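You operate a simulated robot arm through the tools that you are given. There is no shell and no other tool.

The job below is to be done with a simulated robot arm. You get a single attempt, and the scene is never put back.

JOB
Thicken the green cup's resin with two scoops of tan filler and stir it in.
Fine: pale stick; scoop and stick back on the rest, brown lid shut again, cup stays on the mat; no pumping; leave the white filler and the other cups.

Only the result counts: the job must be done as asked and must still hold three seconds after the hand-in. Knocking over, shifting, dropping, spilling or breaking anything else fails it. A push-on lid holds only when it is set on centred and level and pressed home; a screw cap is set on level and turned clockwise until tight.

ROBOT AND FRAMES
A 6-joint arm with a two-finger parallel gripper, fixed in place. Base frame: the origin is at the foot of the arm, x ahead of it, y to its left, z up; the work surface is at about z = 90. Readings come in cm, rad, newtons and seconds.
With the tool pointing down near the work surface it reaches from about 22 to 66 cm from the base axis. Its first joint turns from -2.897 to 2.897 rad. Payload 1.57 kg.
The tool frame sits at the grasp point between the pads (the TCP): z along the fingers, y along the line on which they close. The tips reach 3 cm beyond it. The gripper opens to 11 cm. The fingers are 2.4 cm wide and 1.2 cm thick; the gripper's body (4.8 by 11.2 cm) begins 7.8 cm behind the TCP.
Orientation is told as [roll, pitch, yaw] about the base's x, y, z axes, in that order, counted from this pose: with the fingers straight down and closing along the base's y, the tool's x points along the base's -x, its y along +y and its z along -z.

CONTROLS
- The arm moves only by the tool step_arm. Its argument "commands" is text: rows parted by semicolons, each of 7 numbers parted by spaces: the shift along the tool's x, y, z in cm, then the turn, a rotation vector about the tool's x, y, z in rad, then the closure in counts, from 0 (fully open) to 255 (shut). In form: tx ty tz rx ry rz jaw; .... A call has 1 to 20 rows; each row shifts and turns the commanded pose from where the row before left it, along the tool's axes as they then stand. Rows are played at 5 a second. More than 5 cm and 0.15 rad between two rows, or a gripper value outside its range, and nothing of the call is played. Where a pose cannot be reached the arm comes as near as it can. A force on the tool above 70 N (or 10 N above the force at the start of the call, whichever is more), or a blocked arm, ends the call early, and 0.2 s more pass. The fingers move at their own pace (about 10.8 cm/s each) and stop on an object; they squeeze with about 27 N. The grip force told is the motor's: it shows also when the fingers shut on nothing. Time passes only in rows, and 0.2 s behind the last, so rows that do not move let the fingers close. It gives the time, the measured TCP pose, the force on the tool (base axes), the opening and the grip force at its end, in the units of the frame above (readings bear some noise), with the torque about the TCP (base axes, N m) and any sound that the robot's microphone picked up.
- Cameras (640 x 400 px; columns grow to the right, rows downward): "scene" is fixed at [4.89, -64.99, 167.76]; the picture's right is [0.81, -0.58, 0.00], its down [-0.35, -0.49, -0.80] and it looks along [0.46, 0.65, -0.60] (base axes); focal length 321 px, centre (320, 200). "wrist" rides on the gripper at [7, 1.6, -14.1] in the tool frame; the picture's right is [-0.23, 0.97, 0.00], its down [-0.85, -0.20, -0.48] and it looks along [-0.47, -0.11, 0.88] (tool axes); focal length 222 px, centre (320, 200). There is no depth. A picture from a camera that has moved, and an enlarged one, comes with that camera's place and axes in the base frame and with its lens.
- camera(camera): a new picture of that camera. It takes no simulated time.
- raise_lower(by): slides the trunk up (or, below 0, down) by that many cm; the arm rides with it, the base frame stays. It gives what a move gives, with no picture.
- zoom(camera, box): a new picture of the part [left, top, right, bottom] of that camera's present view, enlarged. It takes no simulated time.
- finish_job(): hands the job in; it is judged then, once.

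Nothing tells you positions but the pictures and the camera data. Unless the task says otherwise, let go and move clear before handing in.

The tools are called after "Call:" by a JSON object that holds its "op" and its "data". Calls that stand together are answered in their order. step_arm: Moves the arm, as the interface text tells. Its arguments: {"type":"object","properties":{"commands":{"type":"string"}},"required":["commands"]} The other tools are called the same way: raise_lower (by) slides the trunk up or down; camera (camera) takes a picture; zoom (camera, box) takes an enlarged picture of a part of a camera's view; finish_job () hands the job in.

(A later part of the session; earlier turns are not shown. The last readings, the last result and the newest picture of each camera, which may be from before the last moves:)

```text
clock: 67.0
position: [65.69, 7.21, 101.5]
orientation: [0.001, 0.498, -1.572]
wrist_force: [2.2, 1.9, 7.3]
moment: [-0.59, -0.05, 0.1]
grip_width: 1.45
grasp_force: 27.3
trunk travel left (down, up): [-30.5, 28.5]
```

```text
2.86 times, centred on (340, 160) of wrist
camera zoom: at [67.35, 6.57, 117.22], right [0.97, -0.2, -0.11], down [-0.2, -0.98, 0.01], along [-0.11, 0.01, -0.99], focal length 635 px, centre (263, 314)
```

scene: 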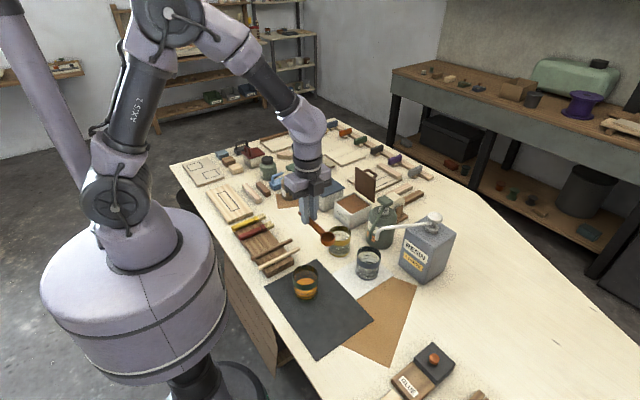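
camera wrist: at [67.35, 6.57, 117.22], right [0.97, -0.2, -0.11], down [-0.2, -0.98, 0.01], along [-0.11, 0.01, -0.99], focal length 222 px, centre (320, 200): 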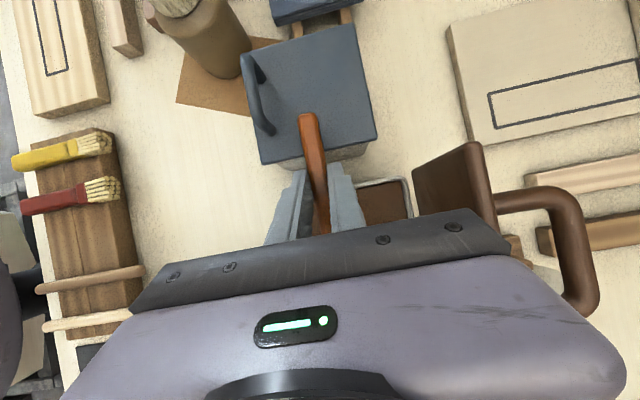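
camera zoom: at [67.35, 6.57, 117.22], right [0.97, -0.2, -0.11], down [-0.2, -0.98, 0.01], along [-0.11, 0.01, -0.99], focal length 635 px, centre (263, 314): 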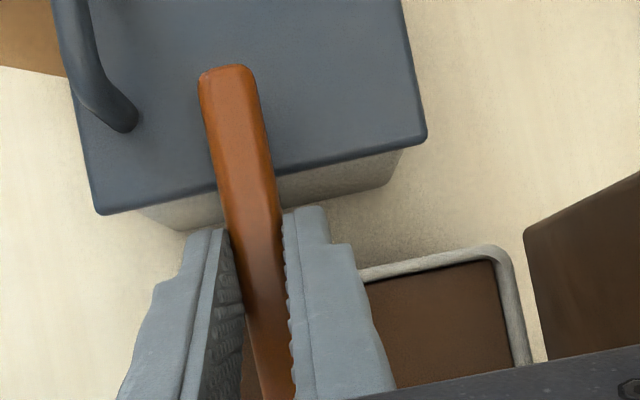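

The bowl rests on the filler surface and has filled; the scoop pivoted in the grip so it is now nearly level with the tool still tilted. I'll lift gently and check the load and its level.

Call:
{"op": "step_arm", "data": {"commands": "0.24 0 -0.44 0 0 0 255; 0.48 0 -0.88 0 0 0 255; 0.72 0 -1.32 0 0 0 255; 0.96 0 -1.76 0 0 0 255; 0 0 0 0 0 0 255"}}

Call:
{"op": "zoom", "data": {"camera": "scene", "box": [330, 150, 390, 230]}}

Call:
{"op": "zoom", "data": {"camera": "scene", "box": [345, 165, 385, 205]}}

```text
clock: 68.2
position: [65.92, 7.15, 106.54]
orientation: [-0.001, 0.498, -1.57]
wrist_force: [0.4, -0.1, -0.1]
moment: [0.0, -0.02, 0.03]
grip_width: 1.47
grasp_force: 27.3
trunk travel left (down, up): [-30.5, 28.5]
```

```text
5.00 times, centred on (360, 190) of scene
camera zoom: at [4.89, -64.99, 167.76], right [0.81, -0.58, 0.0], down [-0.35, -0.49, -0.8], along [0.46, 0.65, -0.6], focal length 1607 px, centre (120, 250)
```

zoom: 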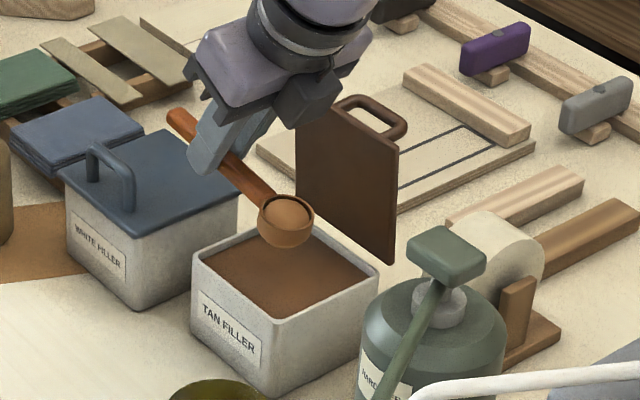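

```text
10.00 times, centred on (365, 185) of scene
camera zoom: at [4.89, -64.99, 167.76], right [0.81, -0.58, 0.0], down [-0.35, -0.49, -0.8], along [0.46, 0.65, -0.6], focal length 3214 px, centre (-130, 350)
```

zoom: 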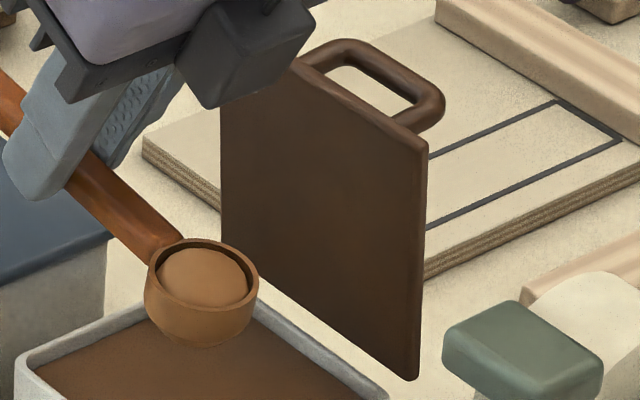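

The scoop holds a good heaped load and is about 7° nose-down. I'll level it, raise it, and check again before carrying it over.

Call:
{"op": "step_arm", "data": {"commands": "-0.075 0 0.44 0 -0.065 0 255; -0.075 0 0.44 0 -0.065 0 255; 0.45 0 -1.17 0 0 0 255; 0.45 0 -1.17 0 0 0 255; 0.45 0 -1.17 0 0 0 255; 0.45 0 -1.17 0 0 0 255; 0 0 0 0 0 0 255"}}

Call:
{"op": "zoom", "data": {"camera": "scene", "box": [330, 140, 390, 220]}}

Call:
{"op": "zoom", "data": {"camera": "scene", "box": [345, 155, 385, 195]}}

```text
clock: 69.8
position: [65.7, 7.46, 110.55]
orientation: [0.0, 0.369, -1.57]
wrist_force: [0.0, 0.6, -0.8]
moment: [0.0, 0.01, -0.01]
grip_width: 1.48
grasp_force: 27.1
trunk travel left (down, up): [-30.5, 28.5]
```

```text
5.00 times, centred on (360, 180) of scene
camera zoom: at [4.89, -64.99, 167.76], right [0.81, -0.58, 0.0], down [-0.35, -0.49, -0.8], along [0.46, 0.65, -0.6], focal length 1607 px, centre (120, 300)
```

zoom: 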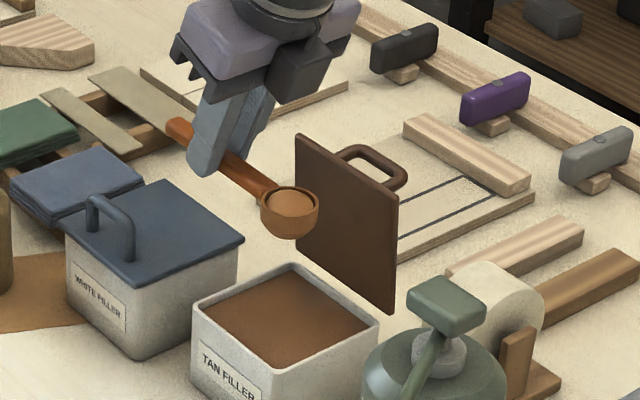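

```text
10.00 times, centred on (365, 175) of scene
camera zoom: at [4.89, -64.99, 167.76], right [0.81, -0.58, 0.0], down [-0.35, -0.49, -0.8], along [0.46, 0.65, -0.6], focal length 3214 px, centre (-130, 450)
```

zoom: 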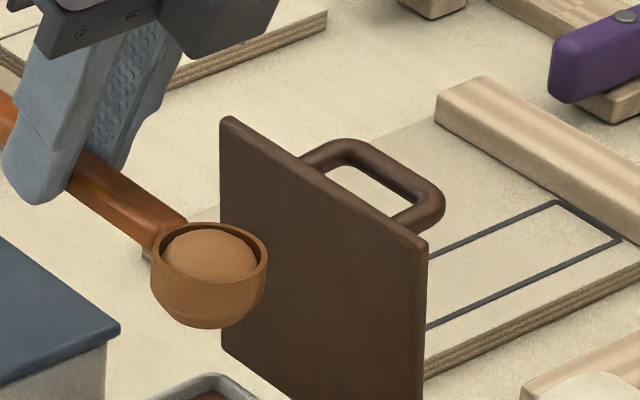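

The load is level and full. Carrying it over toward the cup at a moderate pace.

Call:
{"op": "step_arm", "data": {"commands": "-0.6 -0.93 -0.23 0 0 0 255; -1.199 -1.862 -0.465 0 0 0 255; -1.199 -1.862 -0.465 0 0 0 255; -1.199 -1.862 -0.465 0 0 0 255; -1.199 -1.862 -0.465 0 0 0 255; -1.199 -1.862 -0.465 0 0 0 255; -1.199 -1.862 -0.465 0 0 0 255; -1.199 -1.862 -0.465 0 0 0 255; -1.199 -1.862 -0.465 0 0 0 255; -1.199 -1.862 -0.465 0 0 0 255; -1.199 -1.862 -0.465 0 0 0 255; -1.199 -1.862 -0.465 0 0 0 255; -1.199 -1.862 -0.465 0 0 0 255; -1.199 -1.862 -0.465 0 0 0 255; -0.9 -1.4 -0.35 0 0 0 255; 0 0 0 0 0 0 255"}}

Call:
{"op": "camera", "data": {"camera": "scene"}}

Call:
{"op": "zoom", "data": {"camera": "scene", "box": [270, 180, 370, 300]}}

```text
clock: 73.2
position: [39.36, -10.84, 110.47]
orientation: [0.0, 0.37, -1.571]
wrist_force: [0.5, -0.3, -0.5]
moment: [0.01, 0.0, -0.06]
grip_width: 1.48
grasp_force: 27.5
trunk travel left (down, up): [-30.5, 28.5]
```

```text
taken
```

scene: 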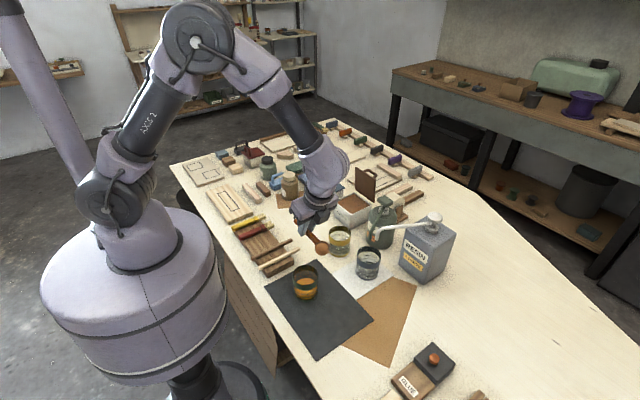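

```text
3.33 times, centred on (320, 240) of scene
camera zoom: at [4.89, -64.99, 167.76], right [0.81, -0.58, 0.0], down [-0.35, -0.49, -0.8], along [0.46, 0.65, -0.6], focal length 1071 px, centre (320, 67)
```

zoom: 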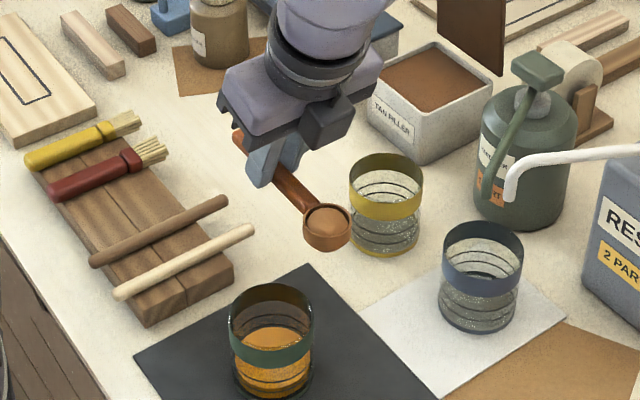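

Still fully loaded. Now turning to the pouring direction (yaw −135°), keeping the scoop level.

Call:
{"op": "step_arm", "data": {"commands": "0 0 0 -0.0542 0 0.1398 255; 0 0 0 -0.0542 0 0.1398 255; 0 0 0 -0.0542 0 0.1398 255; 0 0 0 -0.0542 0 0.1398 255; 0 0 0 -0.0542 0 0.1398 255; 0 0 0 -0.0128 0 0.033 255; 0 0 0 0 0 0 255"}}

Call:
{"op": "zoom", "data": {"camera": "scene", "box": [250, 190, 350, 310]}}

Call:
{"op": "camera", "data": {"camera": "wrist"}}

```text
clock: 74.8
position: [39.28, -10.96, 110.56]
orientation: [0.0, 0.371, -2.358]
wrist_force: [0.2, 0.5, 0.3]
moment: [0.01, 0.0, -0.02]
grip_width: 1.46
grasp_force: 26.1
trunk travel left (down, up): [-30.5, 28.5]
```

```text
3.33 times, centred on (300, 250) of scene
camera zoom: at [4.89, -64.99, 167.76], right [0.81, -0.58, 0.0], down [-0.35, -0.49, -0.8], along [0.46, 0.65, -0.6], focal length 1071 px, centre (387, 33)
```

zoom: 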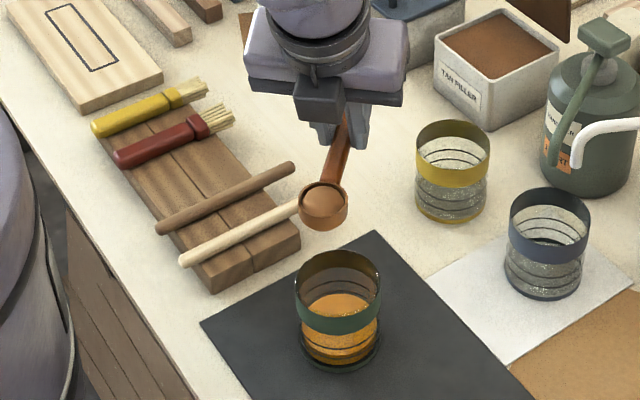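

```text
taken
camera wrist: at [41.46, -11.06, 126.23], right [0.54, -0.84, -0.08], down [-0.83, -0.54, 0.14], along [-0.16, -0.01, -0.99], focal length 222 px, centre (320, 200)
```

wrist: 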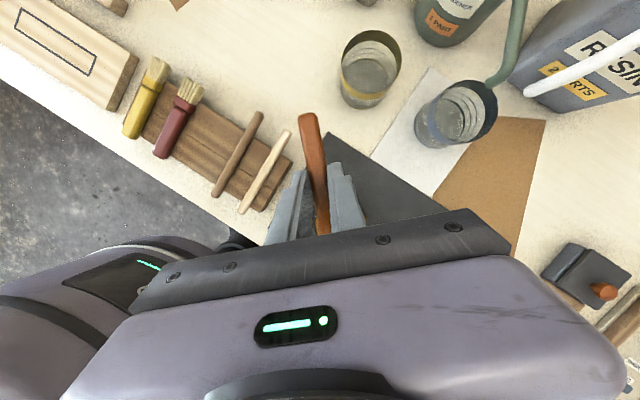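

The bowl is over the cup, about 9 cm above its rim. I'll centre it, lower it a little and begin tilting about the bowl.

Call:
{"op": "step_arm", "data": {"commands": "-0.336 0.318 1.747 0 0 0 255; -0.336 0.318 1.747 0 0 0 255; 0 0 0 0 0 0 255"}}

Call:
{"op": "zoom", "data": {"camera": "scene", "box": [260, 220, 350, 320]}}

```text
clock: 75.6
position: [40.17, -11.04, 107.16]
orientation: [0.0, 0.371, -2.356]
wrist_force: [-0.2, 0.6, -0.3]
moment: [0.04, 0.01, -0.01]
grip_width: 1.47
grasp_force: 26.6
trunk travel left (down, up): [-30.5, 28.5]
```

```text
4.00 times, centred on (305, 270) of scene
camera zoom: at [4.89, -64.99, 167.76], right [0.81, -0.58, 0.0], down [-0.35, -0.49, -0.8], along [0.46, 0.65, -0.6], focal length 1286 px, centre (380, -80)
```

zoom: 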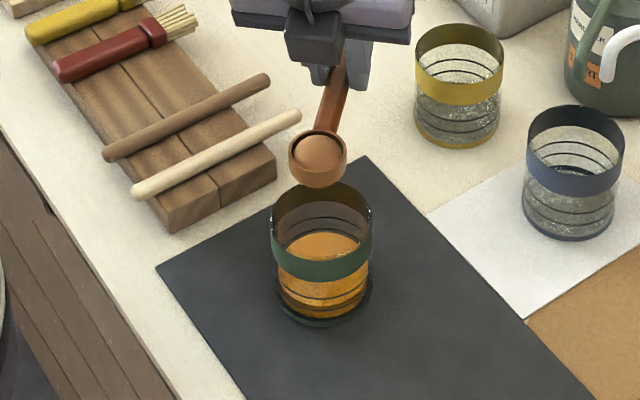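

The bowl is centred over the cup. Tilting about the bowl now, first part.

Call:
{"op": "step_arm", "data": {"commands": "0.042 0 -0.693 0 0.1 0 255; 0.042 0 -0.693 0 0.1 0 255; 0.042 0 -0.693 0 0.1 0 255; 0.042 0 -0.693 0 0.1 0 255; 0.042 0 -0.693 0 0.1 0 255; 0.042 0 -0.693 0 0.1 0 255; 0.042 0 -0.693 0 0.1 0 255; 0.042 0 -0.693 0 0.1 0 255"}}

Call:
{"op": "zoom", "data": {"camera": "scene", "box": [240, 200, 350, 320]}}

```text
clock: 77.4
position: [37.86, -13.35, 111.33]
orientation: [0.002, 1.173, -2.355]
wrist_force: [-1.0, 0.3, 0.0]
moment: [-0.02, -0.02, 0.0]
grip_width: 1.48
grasp_force: 27.2
trunk travel left (down, up): [-30.5, 28.5]
```

```text
3.33 times, centred on (295, 260) of scene
camera zoom: at [4.89, -64.99, 167.76], right [0.81, -0.58, 0.0], down [-0.35, -0.49, -0.8], along [0.46, 0.65, -0.6], focal length 1071 px, centre (403, 0)
```

zoom: 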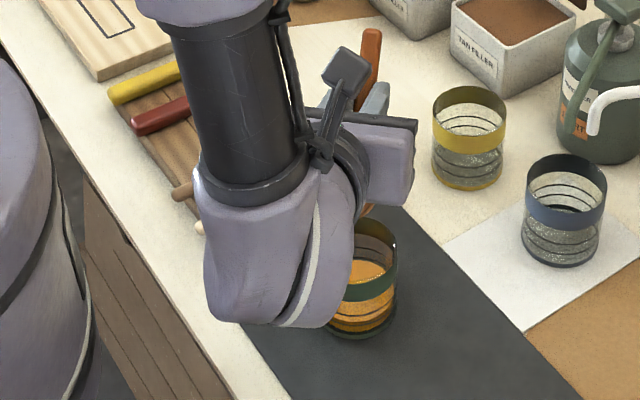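

No contact; the arm just blocks the camera's view. Continuing the tilt to empty the bowl into the cup.

Call:
{"op": "step_arm", "data": {"commands": "0.042 0 -0.693 0 0.1 0 255; 0.042 0 -0.693 0 0.1 0 255; 0.042 0 -0.693 0 0.1 0 255; 0.042 0 -0.693 0 0.1 0 255; 0.042 0 -0.693 0 0.1 0 255; 0.042 0 -0.693 0 0.1 0 255; 0.042 0 -0.693 0 0.1 0 255; 0 0 0 0 0 0 255; 0 0 0 0 0 0 255"}}

Call:
{"op": "camera", "data": {"camera": "scene"}}

Call:
{"op": "camera", "data": {"camera": "wrist"}}

```text
clock: 79.4
position: [34.64, -16.67, 111.99]
orientation: [3.14, 1.27, 0.783]
wrist_force: [-0.3, -0.8, -0.6]
moment: [0.01, 0.01, 0.0]
grip_width: 1.46
grasp_force: 26.6
trunk travel left (down, up): [-30.5, 28.5]
```

```text
taken
```

scene: 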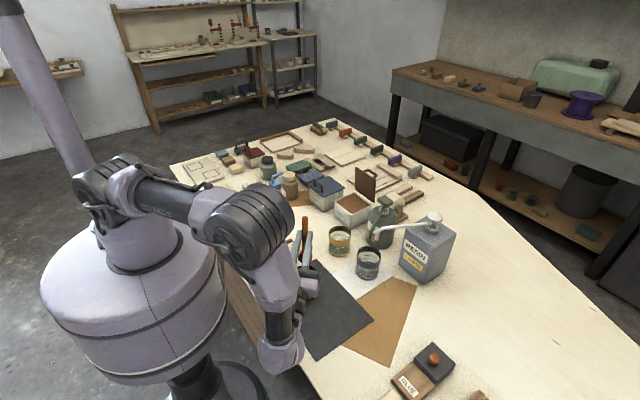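

```text
taken
camera wrist: at [24.79, -28.76, 114.52], right [0.74, -0.64, -0.22], down [-0.29, 0.0, -0.96], along [0.61, 0.77, -0.19], focal length 222 px, centre (320, 200)
```

wrist: 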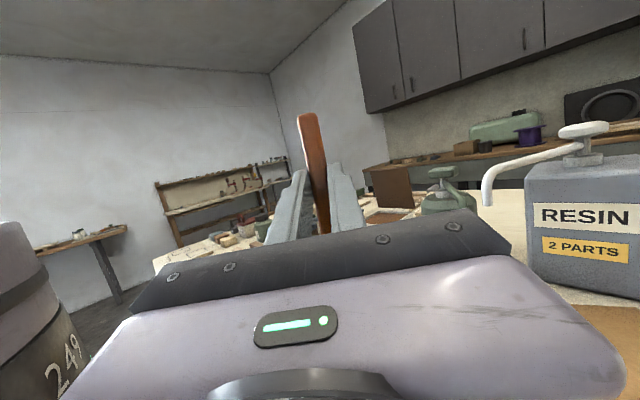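

At about 86° bowl tilt the view is blocked by the arm. I'll tilt a little more, dwell, then swing back and inspect the bowl and cup.

Call:
{"op": "step_arm", "data": {"commands": "0.042 0 -0.693 0 0.1 0 255; 0.042 0 -0.693 0 0.1 0 255; 0 0 0 0 0 0 255; 0 0 0 0 0 0 255; -0.193 0 1.0225 0 -0.15 0 255; -0.193 0 1.0225 0 -0.15 0 255; -0.193 0 1.0225 0 -0.15 0 255; -0.193 0 1.0225 0 -0.15 0 255; -0.193 0 1.0225 0 -0.15 0 255; -0.193 0 1.0225 0 -0.15 0 255; -0.193 0 1.0225 0 -0.15 0 255; -0.193 0 1.0225 0 -0.15 0 255; -0.193 0 1.0225 0 -0.15 0 255; -0.193 0 1.0225 0 -0.15 0 255; 0 0 0 0 0 0 255"}}

Call:
{"op": "zoom", "data": {"camera": "scene", "box": [250, 200, 350, 320]}}

Call:
{"op": "zoom", "data": {"camera": "scene", "box": [275, 235, 335, 310]}}

```text
clock: 82.6
position: [39.8, -11.49, 108.34]
orientation: [0.001, 0.568, -2.357]
wrist_force: [0.3, 0.0, -0.7]
moment: [0.01, -0.01, 0.02]
grip_width: 1.49
grasp_force: 26.6
trunk travel left (down, up): [-30.5, 28.5]
```

```text
3.33 times, centred on (300, 260) of scene
camera zoom: at [4.89, -64.99, 167.76], right [0.81, -0.58, 0.0], down [-0.35, -0.49, -0.8], along [0.46, 0.65, -0.6], focal length 1071 px, centre (387, 0)
```

zoom: 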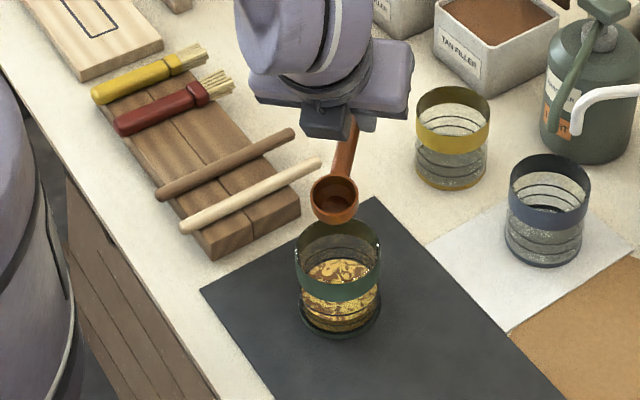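

```text
5.33 times, centred on (305, 272) of scene
camera zoom: at [4.89, -64.99, 167.76], right [0.81, -0.58, 0.0], down [-0.35, -0.49, -0.8], along [0.46, 0.65, -0.6], focal length 1714 px, centre (400, -187)
```

zoom: 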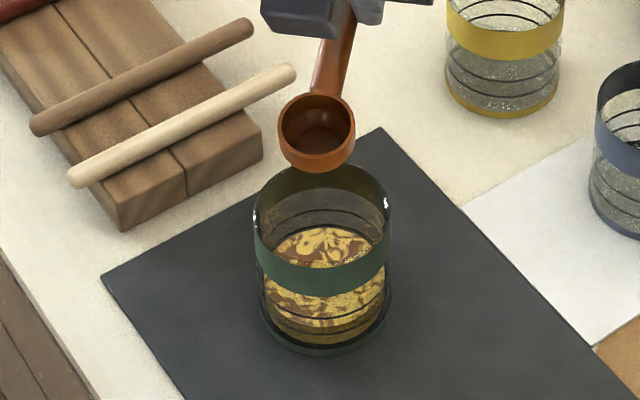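

The first scoop is in the cup (resin now marbled) and the bowl is empty with the mat clean. Going back to the tin for the second scoop.

Call:
{"op": "step_arm", "data": {"commands": "0.8 0 -1.265 0 0 0 255; 0.8 0 -1.265 0 0 0 255; 0 0 0 0.0807 0 -0.1265 255; 0 0 0 0.0807 0 -0.1265 255; 0 0 0 0.0807 0 -0.1265 255; 0 0 0 0.0807 0 -0.1265 255; 0 0 0 0.0807 0 -0.1265 255; 0 0 0 0.019 0 -0.0298 255; 2.234 3.25 1.425 0 0 0 255; 2.234 3.25 1.425 0 0 0 255; 2.234 3.25 1.425 0 0 0 255; 2.234 3.25 1.425 0 0 0 255; 2.234 3.25 1.425 0 0 0 255; 2.234 3.25 1.425 0 0 0 255; 2.234 3.25 1.425 0 0 0 255; 2.234 3.25 1.425 0 0 0 255; 0 0 0 0 0 0 255"}}

Call:
{"op": "zoom", "data": {"camera": "scene", "box": [320, 130, 400, 230]}}

```text
clock: 86.2
position: [65.75, 9.86, 111.49]
orientation: [0.003, 0.57, -1.569]
wrist_force: [-0.1, -0.6, -0.8]
moment: [-0.02, -0.04, -0.01]
grip_width: 1.48
grasp_force: 27.1
trunk travel left (down, up): [-30.5, 28.5]
```

```text
4.00 times, centred on (360, 180) of scene
camera zoom: at [4.89, -64.99, 167.76], right [0.81, -0.58, 0.0], down [-0.35, -0.49, -0.8], along [0.46, 0.65, -0.6], focal length 1286 px, centre (160, 280)
```

zoom: 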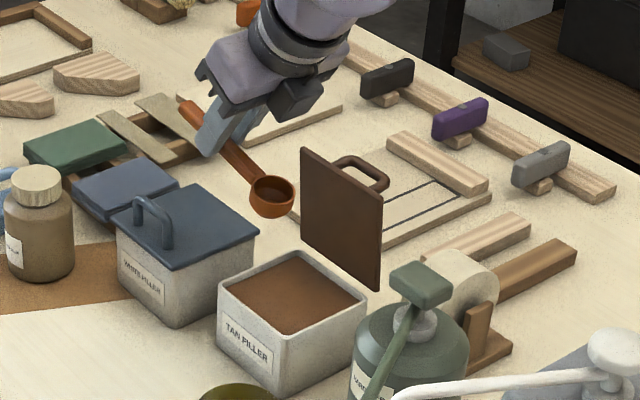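

The bowl is above the tin again. I'll tilt to a gentle dig angle and lower to just above the surface.

Call:
{"op": "step_arm", "data": {"commands": "0.042 0 -0.693 0 0.1 0 255; 0.042 0 -0.693 0 0.1 0 255; -3.278 0 2.95 0 0 0 255; -3.0 0 2.7 0 0 0 255; 0 0 0 0 0 0 255"}}

Call:
{"op": "zoom", "data": {"camera": "scene", "box": [330, 150, 390, 230]}}

```text
clock: 87.4
position: [65.89, 8.39, 104.34]
orientation: [0.002, 0.771, -1.569]
wrist_force: [0.1, 0.0, -0.2]
moment: [-0.01, -0.02, 0.04]
grip_width: 1.49
grasp_force: 27.1
trunk travel left (down, up): [-30.5, 28.5]
```

```text
5.00 times, centred on (360, 190) of scene
camera zoom: at [4.89, -64.99, 167.76], right [0.81, -0.58, 0.0], down [-0.35, -0.49, -0.8], along [0.46, 0.65, -0.6], focal length 1607 px, centre (120, 250)
```

zoom: 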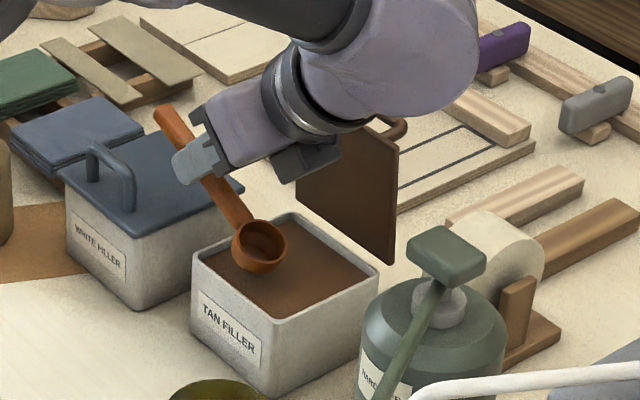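

Positioned just above the surface with clearances fine. Easing the bowl forward and down into the filler in small steps.

Call:
{"op": "step_arm", "data": {"commands": "-0.496 0 -0.063 0 0 0 255; -0.496 0 -0.063 0 0 0 255; -0.496 0 -0.063 0 0 0 255; -0.496 0 -0.063 0 0 0 255; -0.496 0 -0.063 0 0 0 255"}}

Call:
{"op": "zoom", "data": {"camera": "scene", "box": [345, 165, 385, 225]}}

```text
clock: 88.6
position: [65.65, 6.45, 102.79]
orientation: [0.005, 0.769, -1.568]
wrist_force: [-0.3, 3.1, 10.2]
moment: [-0.52, 0.03, 0.01]
grip_width: 1.5
grasp_force: 27.3
trunk travel left (down, up): [-30.5, 28.5]
```

```text
6.67 times, centred on (365, 195) of scene
camera zoom: at [4.89, -64.99, 167.76], right [0.81, -0.58, 0.0], down [-0.35, -0.49, -0.8], along [0.46, 0.65, -0.6], focal length 2142 px, centre (20, 233)
```

zoom: 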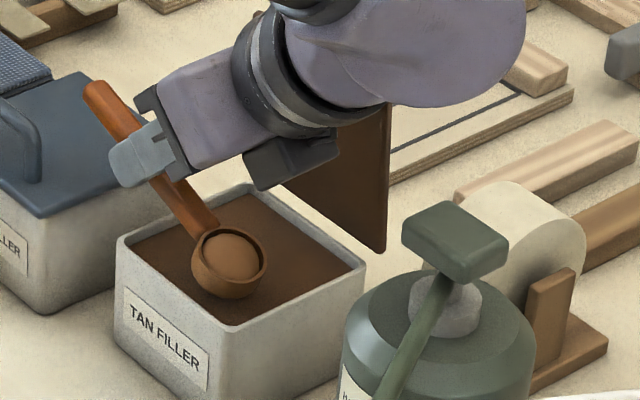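

The bowl has filled again. Lifting and levelling together.

Call:
{"op": "step_arm", "data": {"commands": "0.557 0 -0.574 0 0 0 255; 0.307 0 0.254 0 -0.1 0 255; 0.262 0 0.215 0 -0.1 0 255; 0.213 0 0.18 0 -0.1 0 255; 0.9 0 -1.78 0 0 0 255; 0 0 0 0 0 0 255"}}

Call:
{"op": "zoom", "data": {"camera": "scene", "box": [330, 150, 390, 230]}}

Call:
{"op": "zoom", "data": {"camera": "scene", "box": [345, 165, 385, 205]}}

```text
clock: 90.0
position: [65.93, 7.39, 105.49]
orientation: [0.004, 0.468, -1.57]
wrist_force: [-0.6, -0.1, -1.1]
moment: [-0.03, 0.0, 0.01]
grip_width: 1.48
grasp_force: 26.6
trunk travel left (down, up): [-30.5, 28.5]
```

```text
5.00 times, centred on (360, 190) of scene
camera zoom: at [4.89, -64.99, 167.76], right [0.81, -0.58, 0.0], down [-0.35, -0.49, -0.8], along [0.46, 0.65, -0.6], focal length 1607 px, centre (120, 250)
```

zoom: 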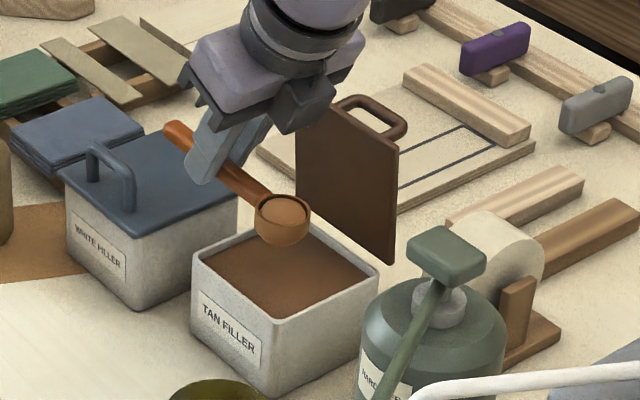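

```text
10.00 times, centred on (365, 185) of scene
camera zoom: at [4.89, -64.99, 167.76], right [0.81, -0.58, 0.0], down [-0.35, -0.49, -0.8], along [0.46, 0.65, -0.6], focal length 3214 px, centre (-130, 350)
```

zoom: 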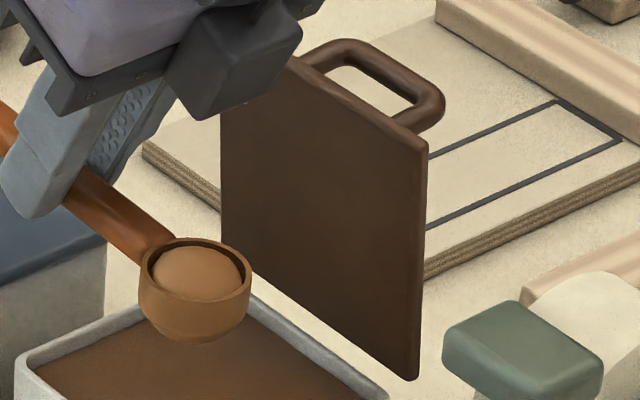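

Second load is full and nearly level. Raising and carrying it to the cup as before.

Call:
{"op": "step_arm", "data": {"commands": "0.68 0 -1.34 0 0 0 255; 0.68 0 -1.34 0 -0.02 0 255; 0.68 0 -1.34 0 -0.02 0 255; -0.55 -0.87 -0.28 0 0 0 255; -1.095 -1.74 -0.553 0 0 0 255; -1.095 -1.74 -0.553 0 0 0 255; -1.095 -1.74 -0.553 0 0 0 255; -1.095 -1.74 -0.553 0 0 0 255; -1.095 -1.74 -0.553 0 0 0 255; -1.095 -1.74 -0.553 0 0 0 255; -1.095 -1.74 -0.553 0 0 0 255; -1.095 -1.74 -0.553 0 0 0 255; -1.095 -1.74 -0.553 0 0 0 255; -1.095 -1.74 -0.553 0 0 0 255; -1.095 -1.74 -0.553 0 0 0 255; -1.095 -1.74 -0.553 0 0 0 255; -1.095 -1.74 -0.553 0 0 0 255; -1.095 -1.74 -0.553 0 0 0 255; -0.55 -0.87 -0.28 0 0 0 255"}}

Call:
{"op": "zoom", "data": {"camera": "scene", "box": [260, 180, 370, 310]}}

```text
clock: 94.0
position: [39.69, -10.79, 110.59]
orientation: [0.004, 0.429, -1.568]
wrist_force: [0.1, 1.0, 0.4]
moment: [0.01, 0.02, 0.01]
grip_width: 1.49
grasp_force: 27.1
trunk travel left (down, up): [-30.5, 28.5]
```

```text
3.08 times, centred on (315, 245) of scene
camera zoom: at [4.89, -64.99, 167.76], right [0.81, -0.58, 0.0], down [-0.35, -0.49, -0.8], along [0.46, 0.65, -0.6], focal length 989 px, centre (335, 62)
```

zoom: 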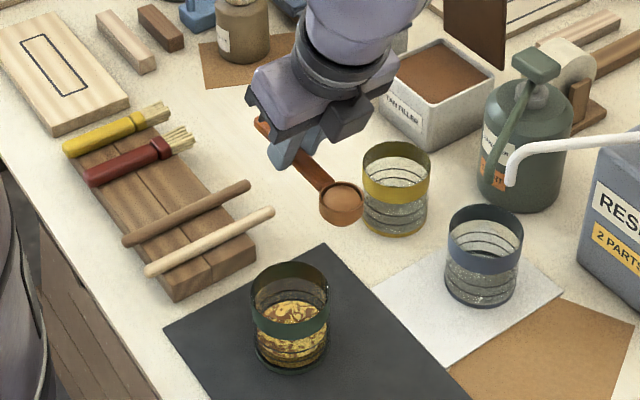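

Load is intact. Turning to the pouring direction and checking alignment above the cup.

Call:
{"op": "step_arm", "data": {"commands": "0 0 0 -0.0624 0 0.1364 255; 0 0 0 -0.0624 0 0.1364 255; 0 0 0 -0.0624 0 0.1364 255; 0 0 0 -0.0624 0 0.1364 255; 0 0 0 -0.0624 0 0.1364 255; 0 0 0 -0.0147 0 0.0322 255; 0 0 0 0 0 0 255"}}

Call:
{"op": "zoom", "data": {"camera": "scene", "box": [260, 200, 350, 310]}}

```text
clock: 95.6
position: [39.66, -10.87, 110.59]
orientation: [0.002, 0.431, -2.357]
wrist_force: [-0.1, 0.3, -0.5]
moment: [0.02, 0.0, 0.01]
grip_width: 1.48
grasp_force: 27.3
trunk travel left (down, up): [-30.5, 28.5]
```

```text
3.64 times, centred on (305, 255) of scene
camera zoom: at [4.89, -64.99, 167.76], right [0.81, -0.58, 0.0], down [-0.35, -0.49, -0.8], along [0.46, 0.65, -0.6], focal length 1169 px, centre (374, 0)
```

zoom: 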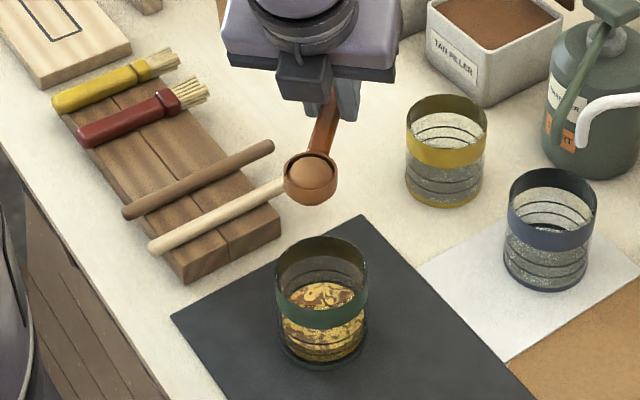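

Aligned over the cup. Lowering slightly and pouring the second scoop.

Call:
{"op": "step_arm", "data": {"commands": "-0.73 0.09 1.81 0 0 0 255; -0.73 0.09 1.81 0 0 0 255; 0 0 0 0 0 0 255; 0.11 0 -0.64 0 0.1 0 255; 0.11 0 -0.64 0 0.1 0 255; 0.11 0 -0.64 0 0.1 0 255; 0.11 0 -0.64 0 0.1 0 255; 0.11 0 -0.64 0 0.1 0 255; 0.11 0 -0.64 0 0.1 0 255; 0.11 0 -0.64 0 0.1 0 255; 0.11 0 -0.64 0 0.1 0 255"}}

Call:
{"op": "step_arm", "data": {"commands": "0.11 0 -0.64 0 0.1 0 255; 0.11 0 -0.64 0 0.1 0 255; 0.11 0 -0.64 0 0.1 0 255; 0.11 0 -0.64 0 0.1 0 255; 0.11 0 -0.64 0 0.1 0 255; 0.11 0 -0.64 0 0.1 0 255; 0.11 0 -0.64 0 0.1 0 255; 0.11 0 -0.64 0 0.1 0 255; 0 0 0 0 0 0 255; 0 0 0 0 0 0 255; 0 0 0 0 0 0 255"}}

Call:
{"op": "camera", "data": {"camera": "scene"}}

```text
clock: 98.0
position: [37.96, -12.89, 110.86]
orientation: [0.006, 1.234, -2.352]
wrist_force: [-0.6, -0.3, -0.8]
moment: [-0.02, -0.02, 0.03]
grip_width: 1.48
grasp_force: 27.5
trunk travel left (down, up): [-30.5, 28.5]
```

```text
clock: 100.4
position: [34.41, -16.44, 111.64]
orientation: [3.139, 1.109, 0.783]
wrist_force: [1.0, -0.8, 0.4]
moment: [-0.03, 0.03, -0.01]
grip_width: 1.47
grasp_force: 26.9
trunk travel left (down, up): [-30.5, 28.5]
```

```text
taken
```

scene: 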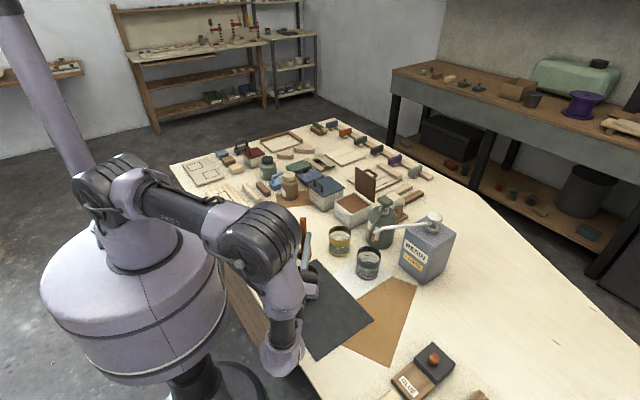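

Poured. Swinging back to level and inspecting the bowl and cup.

Call:
{"op": "step_arm", "data": {"commands": "-0.283 0 0.93 0 -0.15 0 255; -0.283 0 0.93 0 -0.15 0 255; -0.283 0 0.93 0 -0.15 0 255; -0.283 0 0.93 0 -0.15 0 255; -0.283 0 0.93 0 -0.15 0 255; -0.283 0 0.93 0 -0.15 0 255; -0.283 0 0.93 0 -0.15 0 255; -0.283 0 0.93 0 -0.15 0 255; -0.283 0 0.93 0 -0.15 0 255; -0.283 0 0.93 0 -0.15 0 255; 0 0 0 0 0 0 255"}}

Call:
{"op": "zoom", "data": {"camera": "scene", "box": [250, 200, 350, 320]}}

Call:
{"op": "zoom", "data": {"camera": "scene", "box": [275, 235, 335, 310]}}

```text
clock: 102.8
position: [39.85, -10.98, 107.25]
orientation: [0.001, 0.532, -2.356]
wrist_force: [-0.9, -0.7, -0.3]
moment: [0.0, -0.01, 0.02]
grip_width: 1.49
grasp_force: 26.8
trunk travel left (down, up): [-30.5, 28.5]
```

```text
3.33 times, centred on (300, 260) of scene
camera zoom: at [4.89, -64.99, 167.76], right [0.81, -0.58, 0.0], down [-0.35, -0.49, -0.8], along [0.46, 0.65, -0.6], focal length 1071 px, centre (387, 0)
```

zoom: 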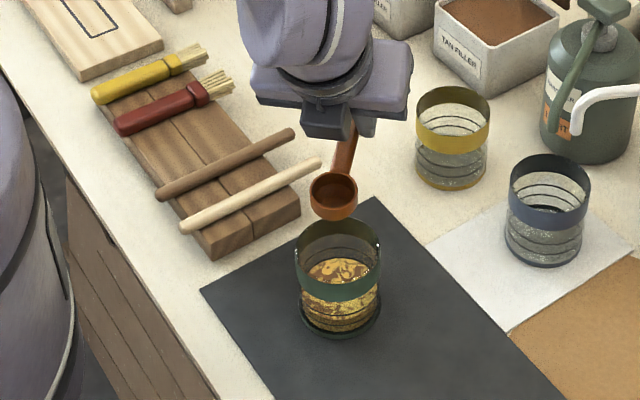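

```text
5.33 times, centred on (305, 272) of scene
camera zoom: at [4.89, -64.99, 167.76], right [0.81, -0.58, 0.0], down [-0.35, -0.49, -0.8], along [0.46, 0.65, -0.6], focal length 1714 px, centre (400, -187)
```

zoom: 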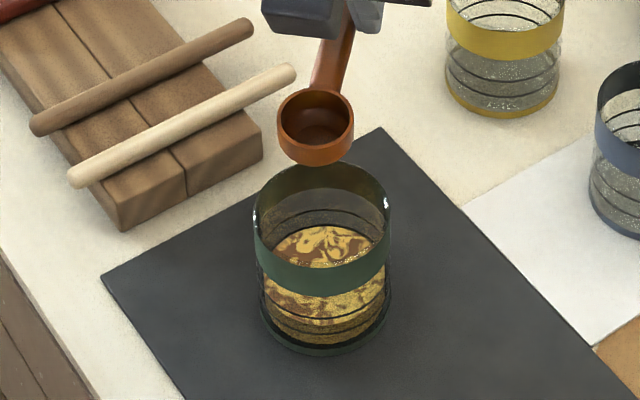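

The bowl is empty again and the second scoop is in; the mat is clean. Next I'll take the scoop back toward its rest, turning it to point along +x.

Call:
{"op": "step_arm", "data": {"commands": "1.517 0 -2.588 0 0 0 255; 1.517 0 -2.588 0 0 0 255; 0 0 0 0 -0.1 0 255; 0 0 0 0.0625 0 -0.1364 255; 0 0 0 0.0625 0 -0.1364 255; 0 0 0 0.0625 0 -0.1364 255; 0 0 0 0.0625 0 -0.1364 255; 0 0 0 0.0625 0 -0.1364 255; 0 0 0 0.0625 0 -0.1364 255; 0 0 0 0.0625 0 -0.1364 255; 0 0 0 0.0625 0 -0.1364 255; 0 0 0 0.0625 0 -0.1364 255; 0 0 0 0.0625 0 -0.1364 255; 0 0 0 0.0625 0 -0.1364 255; 0 0 0 0.0625 0 -0.1364 255; 0 0 0 0.0625 0 -0.1364 255; 0 0 0 0.0625 0 -0.1364 255; 0 0 0 0.0625 0 -0.1364 255; 0 0 0 0.0442 0 -0.0964 255"}}

Call:
{"op": "camera", "data": {"camera": "scene"}}

Call:
{"op": "zoom", "data": {"camera": "scene", "box": [260, 150, 380, 270]}}

```text
clock: 106.8
position: [39.74, -10.88, 113.31]
orientation: [0.0, 0.425, 0.003]
wrist_force: [-0.8, -0.4, -0.5]
moment: [-0.01, -0.01, 0.02]
grip_width: 1.5
grasp_force: 26.8
trunk travel left (down, up): [-30.5, 28.5]
```

```text
taken
```

scene: 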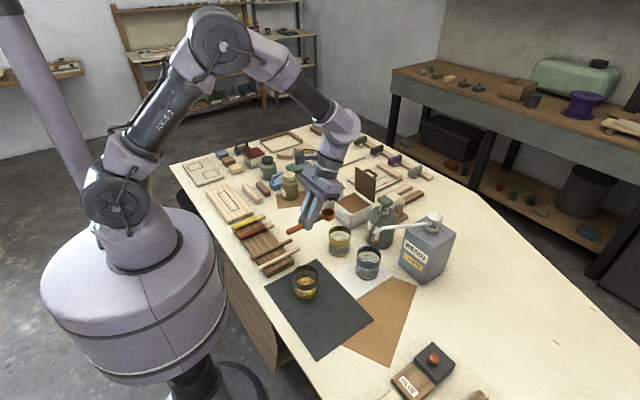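

```text
3.33 times, centred on (320, 210) of scene
camera zoom: at [4.89, -64.99, 167.76], right [0.81, -0.58, 0.0], down [-0.35, -0.49, -0.8], along [0.46, 0.65, -0.6], focal length 1071 px, centre (320, 167)
```

zoom: 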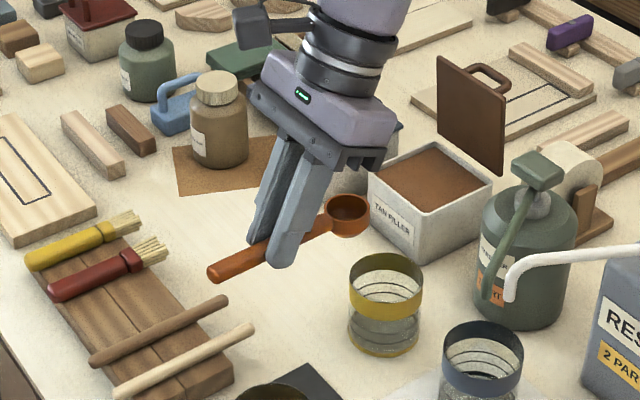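

The side view shows the scoop level with the tool tilted about 0.43 rad. Moving it above its place on the rest.

Call:
{"op": "step_arm", "data": {"commands": "0.535 3.77 1.34 0 0 0 255; 0.535 3.77 1.34 0 0 0 255; 0.535 3.77 1.34 0 0 0 255; 0.535 3.77 1.34 0 0 0 255; 0.535 3.77 1.34 0 0 0 255; -1.65 0 3.64 0 0 0 255; 0 0 0 0 0 0 255"}}

Call:
{"op": "zoom", "data": {"camera": "scene", "box": [220, 170, 320, 280]}}

Call:
{"op": "camera", "data": {"camera": "wrist"}}

```text
clock: 108.4
position: [34.56, 8.07, 104.42]
orientation: [-0.001, 0.427, 0.003]
wrist_force: [-0.2, -0.3, -0.6]
moment: [0.0, 0.0, 0.0]
grip_width: 1.49
grasp_force: 26.7
trunk travel left (down, up): [-30.5, 28.5]
```

```text
3.64 times, centred on (270, 225) of scene
camera zoom: at [4.89, -64.99, 167.76], right [0.81, -0.58, 0.0], down [-0.35, -0.49, -0.8], along [0.46, 0.65, -0.6], focal length 1169 px, centre (502, 109)
```

zoom: 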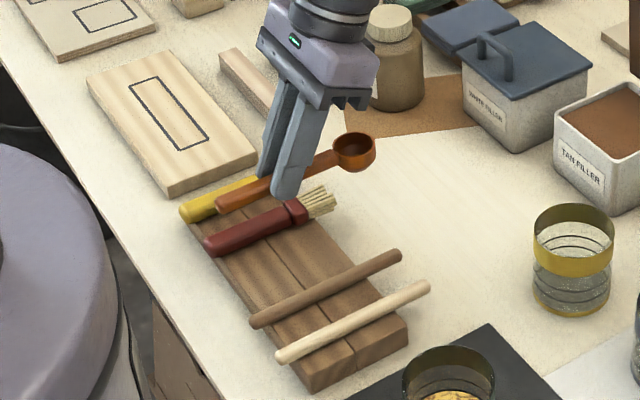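

```text
taken
camera wrist: at [34.09, 9.77, 120.11], right [0.21, 0.97, -0.09], down [0.98, -0.2, 0.08], along [0.06, -0.11, -0.99], focal length 222 px, centre (320, 200)
```

wrist: 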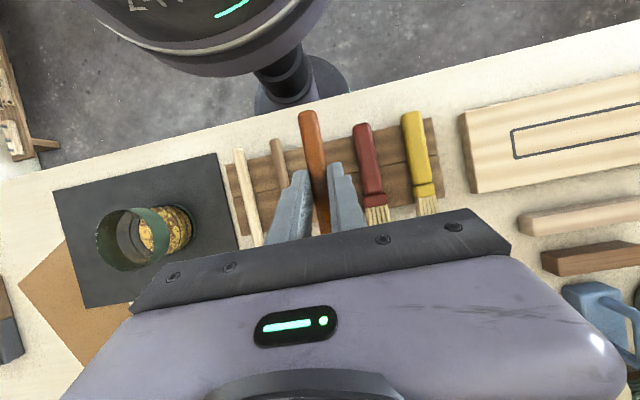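

The bowl is at x≈41.15, matching its original place. Lowering toward the rest.

Call:
{"op": "step_arm", "data": {"commands": "-1.524 -0.05 3.37 0 0 0 255; -1.03 -0.05 2.28 0 0 0 255; -0.5 0 1.09 0 0 0 255; 0 0 0 0 0 0 255"}}

Call:
{"op": "zoom", "data": {"camera": "scene", "box": [235, 200, 315, 280]}}

Call:
{"op": "zoom", "data": {"camera": "wrist", "box": [220, 90, 420, 230]}}

```text
clock: 109.4
position: [34.63, 7.91, 97.09]
orientation: [-0.002, 0.427, 0.002]
wrist_force: [0.2, -0.3, -0.4]
moment: [0.0, -0.03, -0.01]
grip_width: 1.46
grasp_force: 27.8
trunk travel left (down, up): [-30.5, 28.5]
```

```text
5.00 times, centred on (275, 240) of scene
camera zoom: at [4.89, -64.99, 167.76], right [0.81, -0.58, 0.0], down [-0.35, -0.49, -0.8], along [0.46, 0.65, -0.6], focal length 1607 px, centre (545, 0)
```

zoom: 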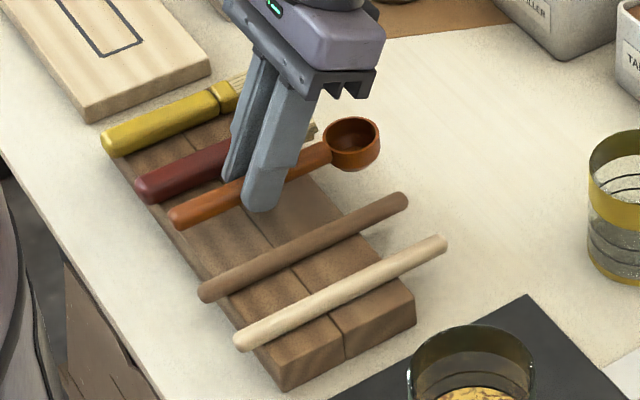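

```text
2.86 times, centred on (320, 160) of wrist
camera zoom: at [34.09, 9.63, 112.79], right [0.21, 0.97, -0.09], down [0.98, -0.2, 0.08], along [0.06, -0.11, -0.99], focal length 635 px, centre (320, 314)
```

zoom: 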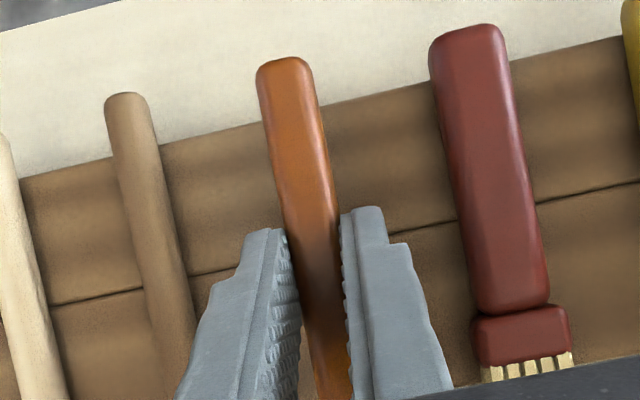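

Aligned with clear gaps to the neighbours. Lowering the last centimetre gently until first contact.

Call:
{"op": "step_arm", "data": {"commands": "-0.165 0 0.364 0 0 0 255; -0.165 0 0.364 0 0 0 255; -0.041 0 0.091 0 0 0 255; 0 0 0 0 0 0 255"}}

Call:
{"op": "zoom", "data": {"camera": "scene", "box": [245, 215, 305, 265]}}

```text
clock: 110.4
position: [34.61, 7.97, 96.1]
orientation: [-0.001, 0.426, 0.0]
wrist_force: [-0.3, -0.4, -0.2]
moment: [-0.03, 0.0, 0.02]
grip_width: 1.51
grasp_force: 26.7
trunk travel left (down, up): [-30.5, 28.5]
```

```text
8.00 times, centred on (275, 240) of scene
camera zoom: at [4.89, -64.99, 167.76], right [0.81, -0.58, 0.0], down [-0.35, -0.49, -0.8], along [0.46, 0.65, -0.6], focal length 2571 px, centre (680, -120)
```

zoom: 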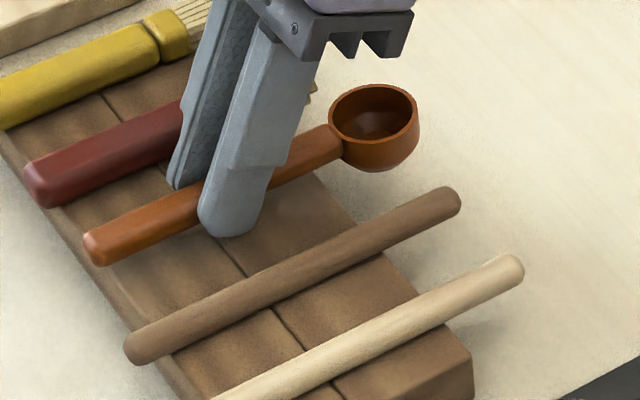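

Still no contact. Continuing in tiny steps.

Call:
{"op": "step_arm", "data": {"commands": "-0.041 0 0.091 0 0 0 255; -0.041 0 0.091 0 0 0 255; 0 0 0 0 0 0 255"}}

Call:
{"op": "step_arm", "data": {"commands": "-0.041 0 0.091 0 0 0 255; -0.02 0 0.045 0 0 0 255; 0 0 0 0 0 0 255"}}

```text
clock: 111.2
position: [34.55, 7.81, 95.89]
orientation: [0.0, 0.426, 0.0]
wrist_force: [0.2, 0.3, 0.2]
moment: [-0.01, 0.0, 0.02]
grip_width: 1.49
grasp_force: 26.6
trunk travel left (down, up): [-30.5, 28.5]
```

```text
clock: 112.0
position: [34.78, 7.71, 95.82]
orientation: [0.0, 0.424, 0.004]
wrist_force: [2.5, 0.1, 28.4]
moment: [-0.04, -0.03, 0.23]
grip_width: 1.49
grasp_force: 27.6
trunk travel left (down, up): [-30.5, 28.5]
```

Fingertips touched the rest (28 N). Backing off 0.12 cm, then viewing the gap under the handle.

Call:
{"op": "step_arm", "data": {"commands": "0.05 0 -0.11 0 0 0 255; 0 0 0 0 0 0 255"}}

Call:
{"op": "zoom", "data": {"camera": "scene", "box": [245, 220, 295, 260]}}

Call:
{"op": "zoom", "data": {"camera": "wrist", "box": [250, 90, 400, 220]}}

```text
clock: 112.6
position: [34.72, 7.75, 95.88]
orientation: [0.001, 0.424, 0.002]
wrist_force: [1.5, -0.2, 4.1]
moment: [0.0, -0.02, -0.02]
grip_width: 1.47
grasp_force: 27.0
trunk travel left (down, up): [-30.5, 28.5]
```

```text
10.00 times, centred on (270, 240) of scene
camera zoom: at [4.89, -64.99, 167.76], right [0.81, -0.58, 0.0], down [-0.35, -0.49, -0.8], along [0.46, 0.65, -0.6], focal length 3214 px, centre (820, -200)
```

zoom: 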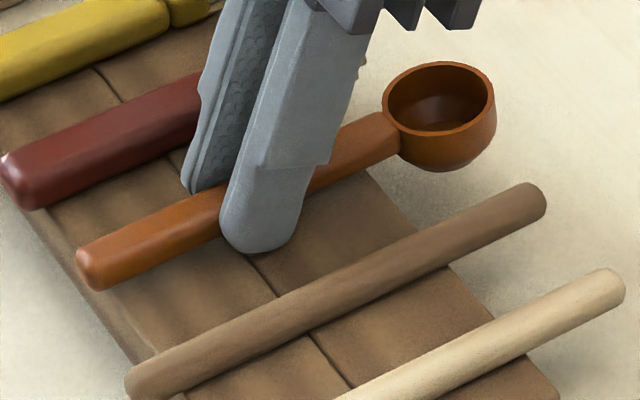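

```text
3.08 times, centred on (325, 155) of wrist
camera zoom: at [34.16, 9.49, 111.57], right [0.21, 0.97, -0.09], down [0.98, -0.2, 0.08], along [0.06, -0.11, -0.99], focal length 684 px, centre (305, 338)
```

zoom: 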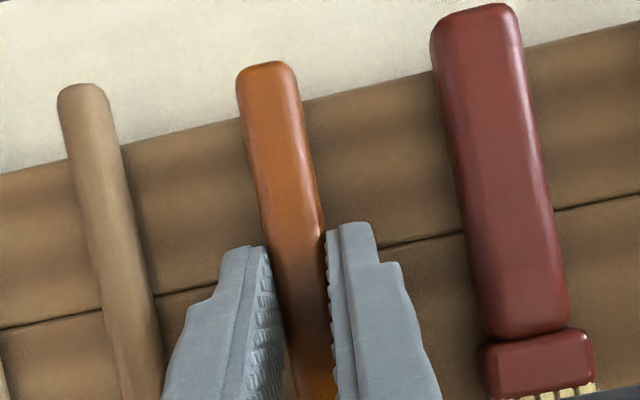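

The handle sits about 0.6 cm above the rest and directly over its original place. I'll open the fingers slightly so it settles between them as guides.

Call:
{"op": "step_arm", "data": {"commands": "0 0 0 0 0 0 204; 0 0 0 0 0 0 204; 0 0 0 0 0 0 204; 0 0 0 0 0 0 204"}}

Call:
{"op": "zoom", "data": {"camera": "scene", "box": [245, 220, 295, 260]}}

Call:
{"op": "zoom", "data": {"camera": "wrist", "box": [250, 90, 400, 220]}}

```text
clock: 113.6
position: [34.65, 7.79, 95.91]
orientation: [0.0, 0.425, 0.002]
wrist_force: [-0.2, 0.7, -0.4]
moment: [0.02, -0.03, 0.02]
grip_width: 2.17
grasp_force: 0.3
trunk travel left (down, up): [-30.5, 28.5]
```

```text
10.00 times, centred on (270, 240) of scene
camera zoom: at [4.89, -64.99, 167.76], right [0.81, -0.58, 0.0], down [-0.35, -0.49, -0.8], along [0.46, 0.65, -0.6], focal length 3214 px, centre (820, -200)
```

zoom: 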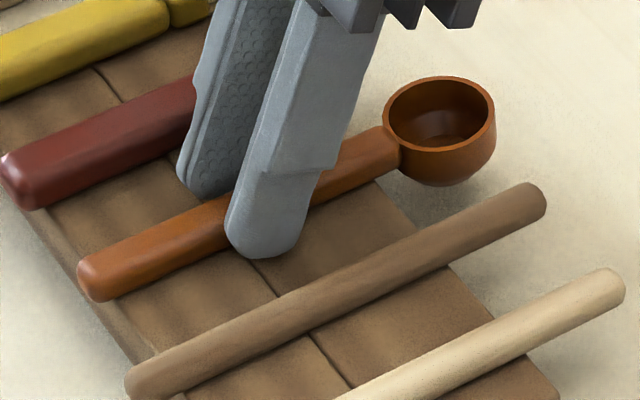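

```text
3.08 times, centred on (325, 155) of wrist
camera zoom: at [34.17, 9.49, 111.61], right [0.21, 0.97, -0.09], down [0.98, -0.2, 0.08], along [0.06, -0.11, -0.99], focal length 684 px, centre (305, 338)
```

zoom: 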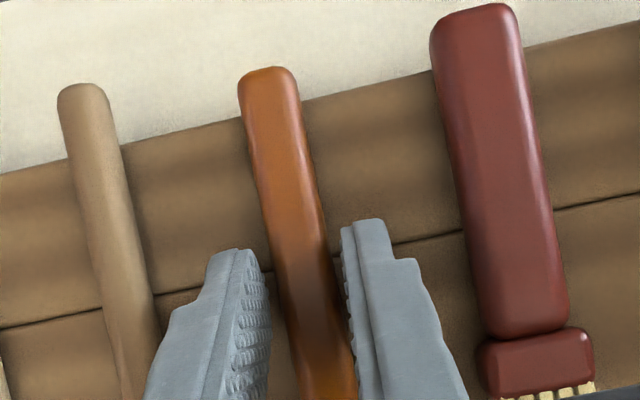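

The scoop lies flat on the rest just as before. Withdrawing upward, then straightening the tool and turning it for the lid.

Call:
{"op": "step_arm", "data": {"commands": "0 0 -1.5 0 0 0 204; 0 0 -3.5 0 0 0 204; 0 0 -4 0 0 0 204; 0 0 -4 0 0 0 204; 0 0 0 0 -0.15 0 204; 0 0 0 0 -0.15 0 204; 0 0 0 0 -0.125 0 204; 0 0 -4 0 0 0 204; 0 0 -4 0 0 0 204; 0 0 -4 0 0 0 204"}}

Call:
{"op": "camera", "data": {"camera": "scene"}}

Call:
{"op": "zoom", "data": {"camera": "scene", "box": [225, 200, 325, 300]}}

```text
clock: 115.8
position: [40.14, 7.87, 119.86]
orientation: [0.001, -0.001, 0.002]
wrist_force: [-0.3, 0.6, -0.7]
moment: [-0.03, -0.01, -0.02]
grip_width: 2.17
grasp_force: 0.1
trunk travel left (down, up): [-30.5, 28.5]
```

```text
taken
```

scene: 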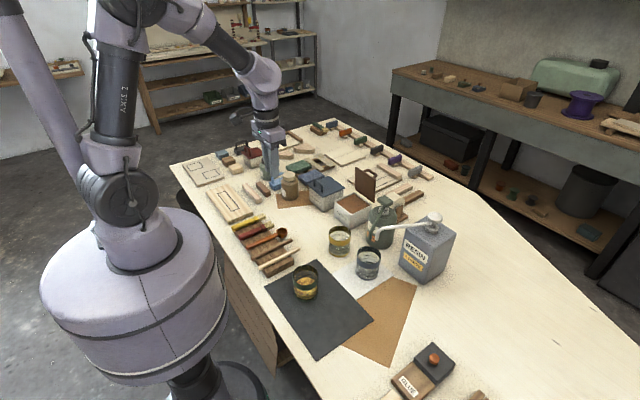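

```text
4.00 times, centred on (275, 250) of scene
camera zoom: at [4.89, -64.99, 167.76], right [0.81, -0.58, 0.0], down [-0.35, -0.49, -0.8], along [0.46, 0.65, -0.6], focal length 1286 px, centre (500, 0)
```

zoom: 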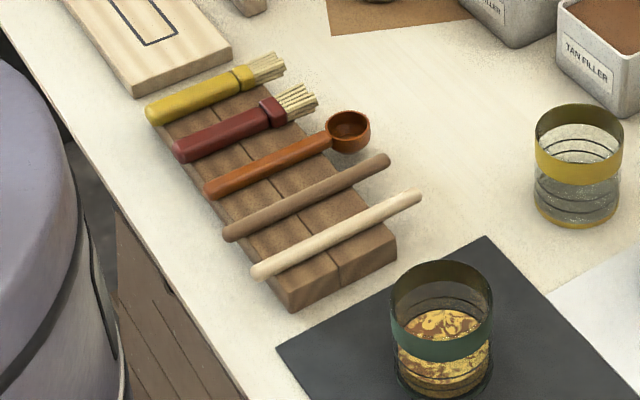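

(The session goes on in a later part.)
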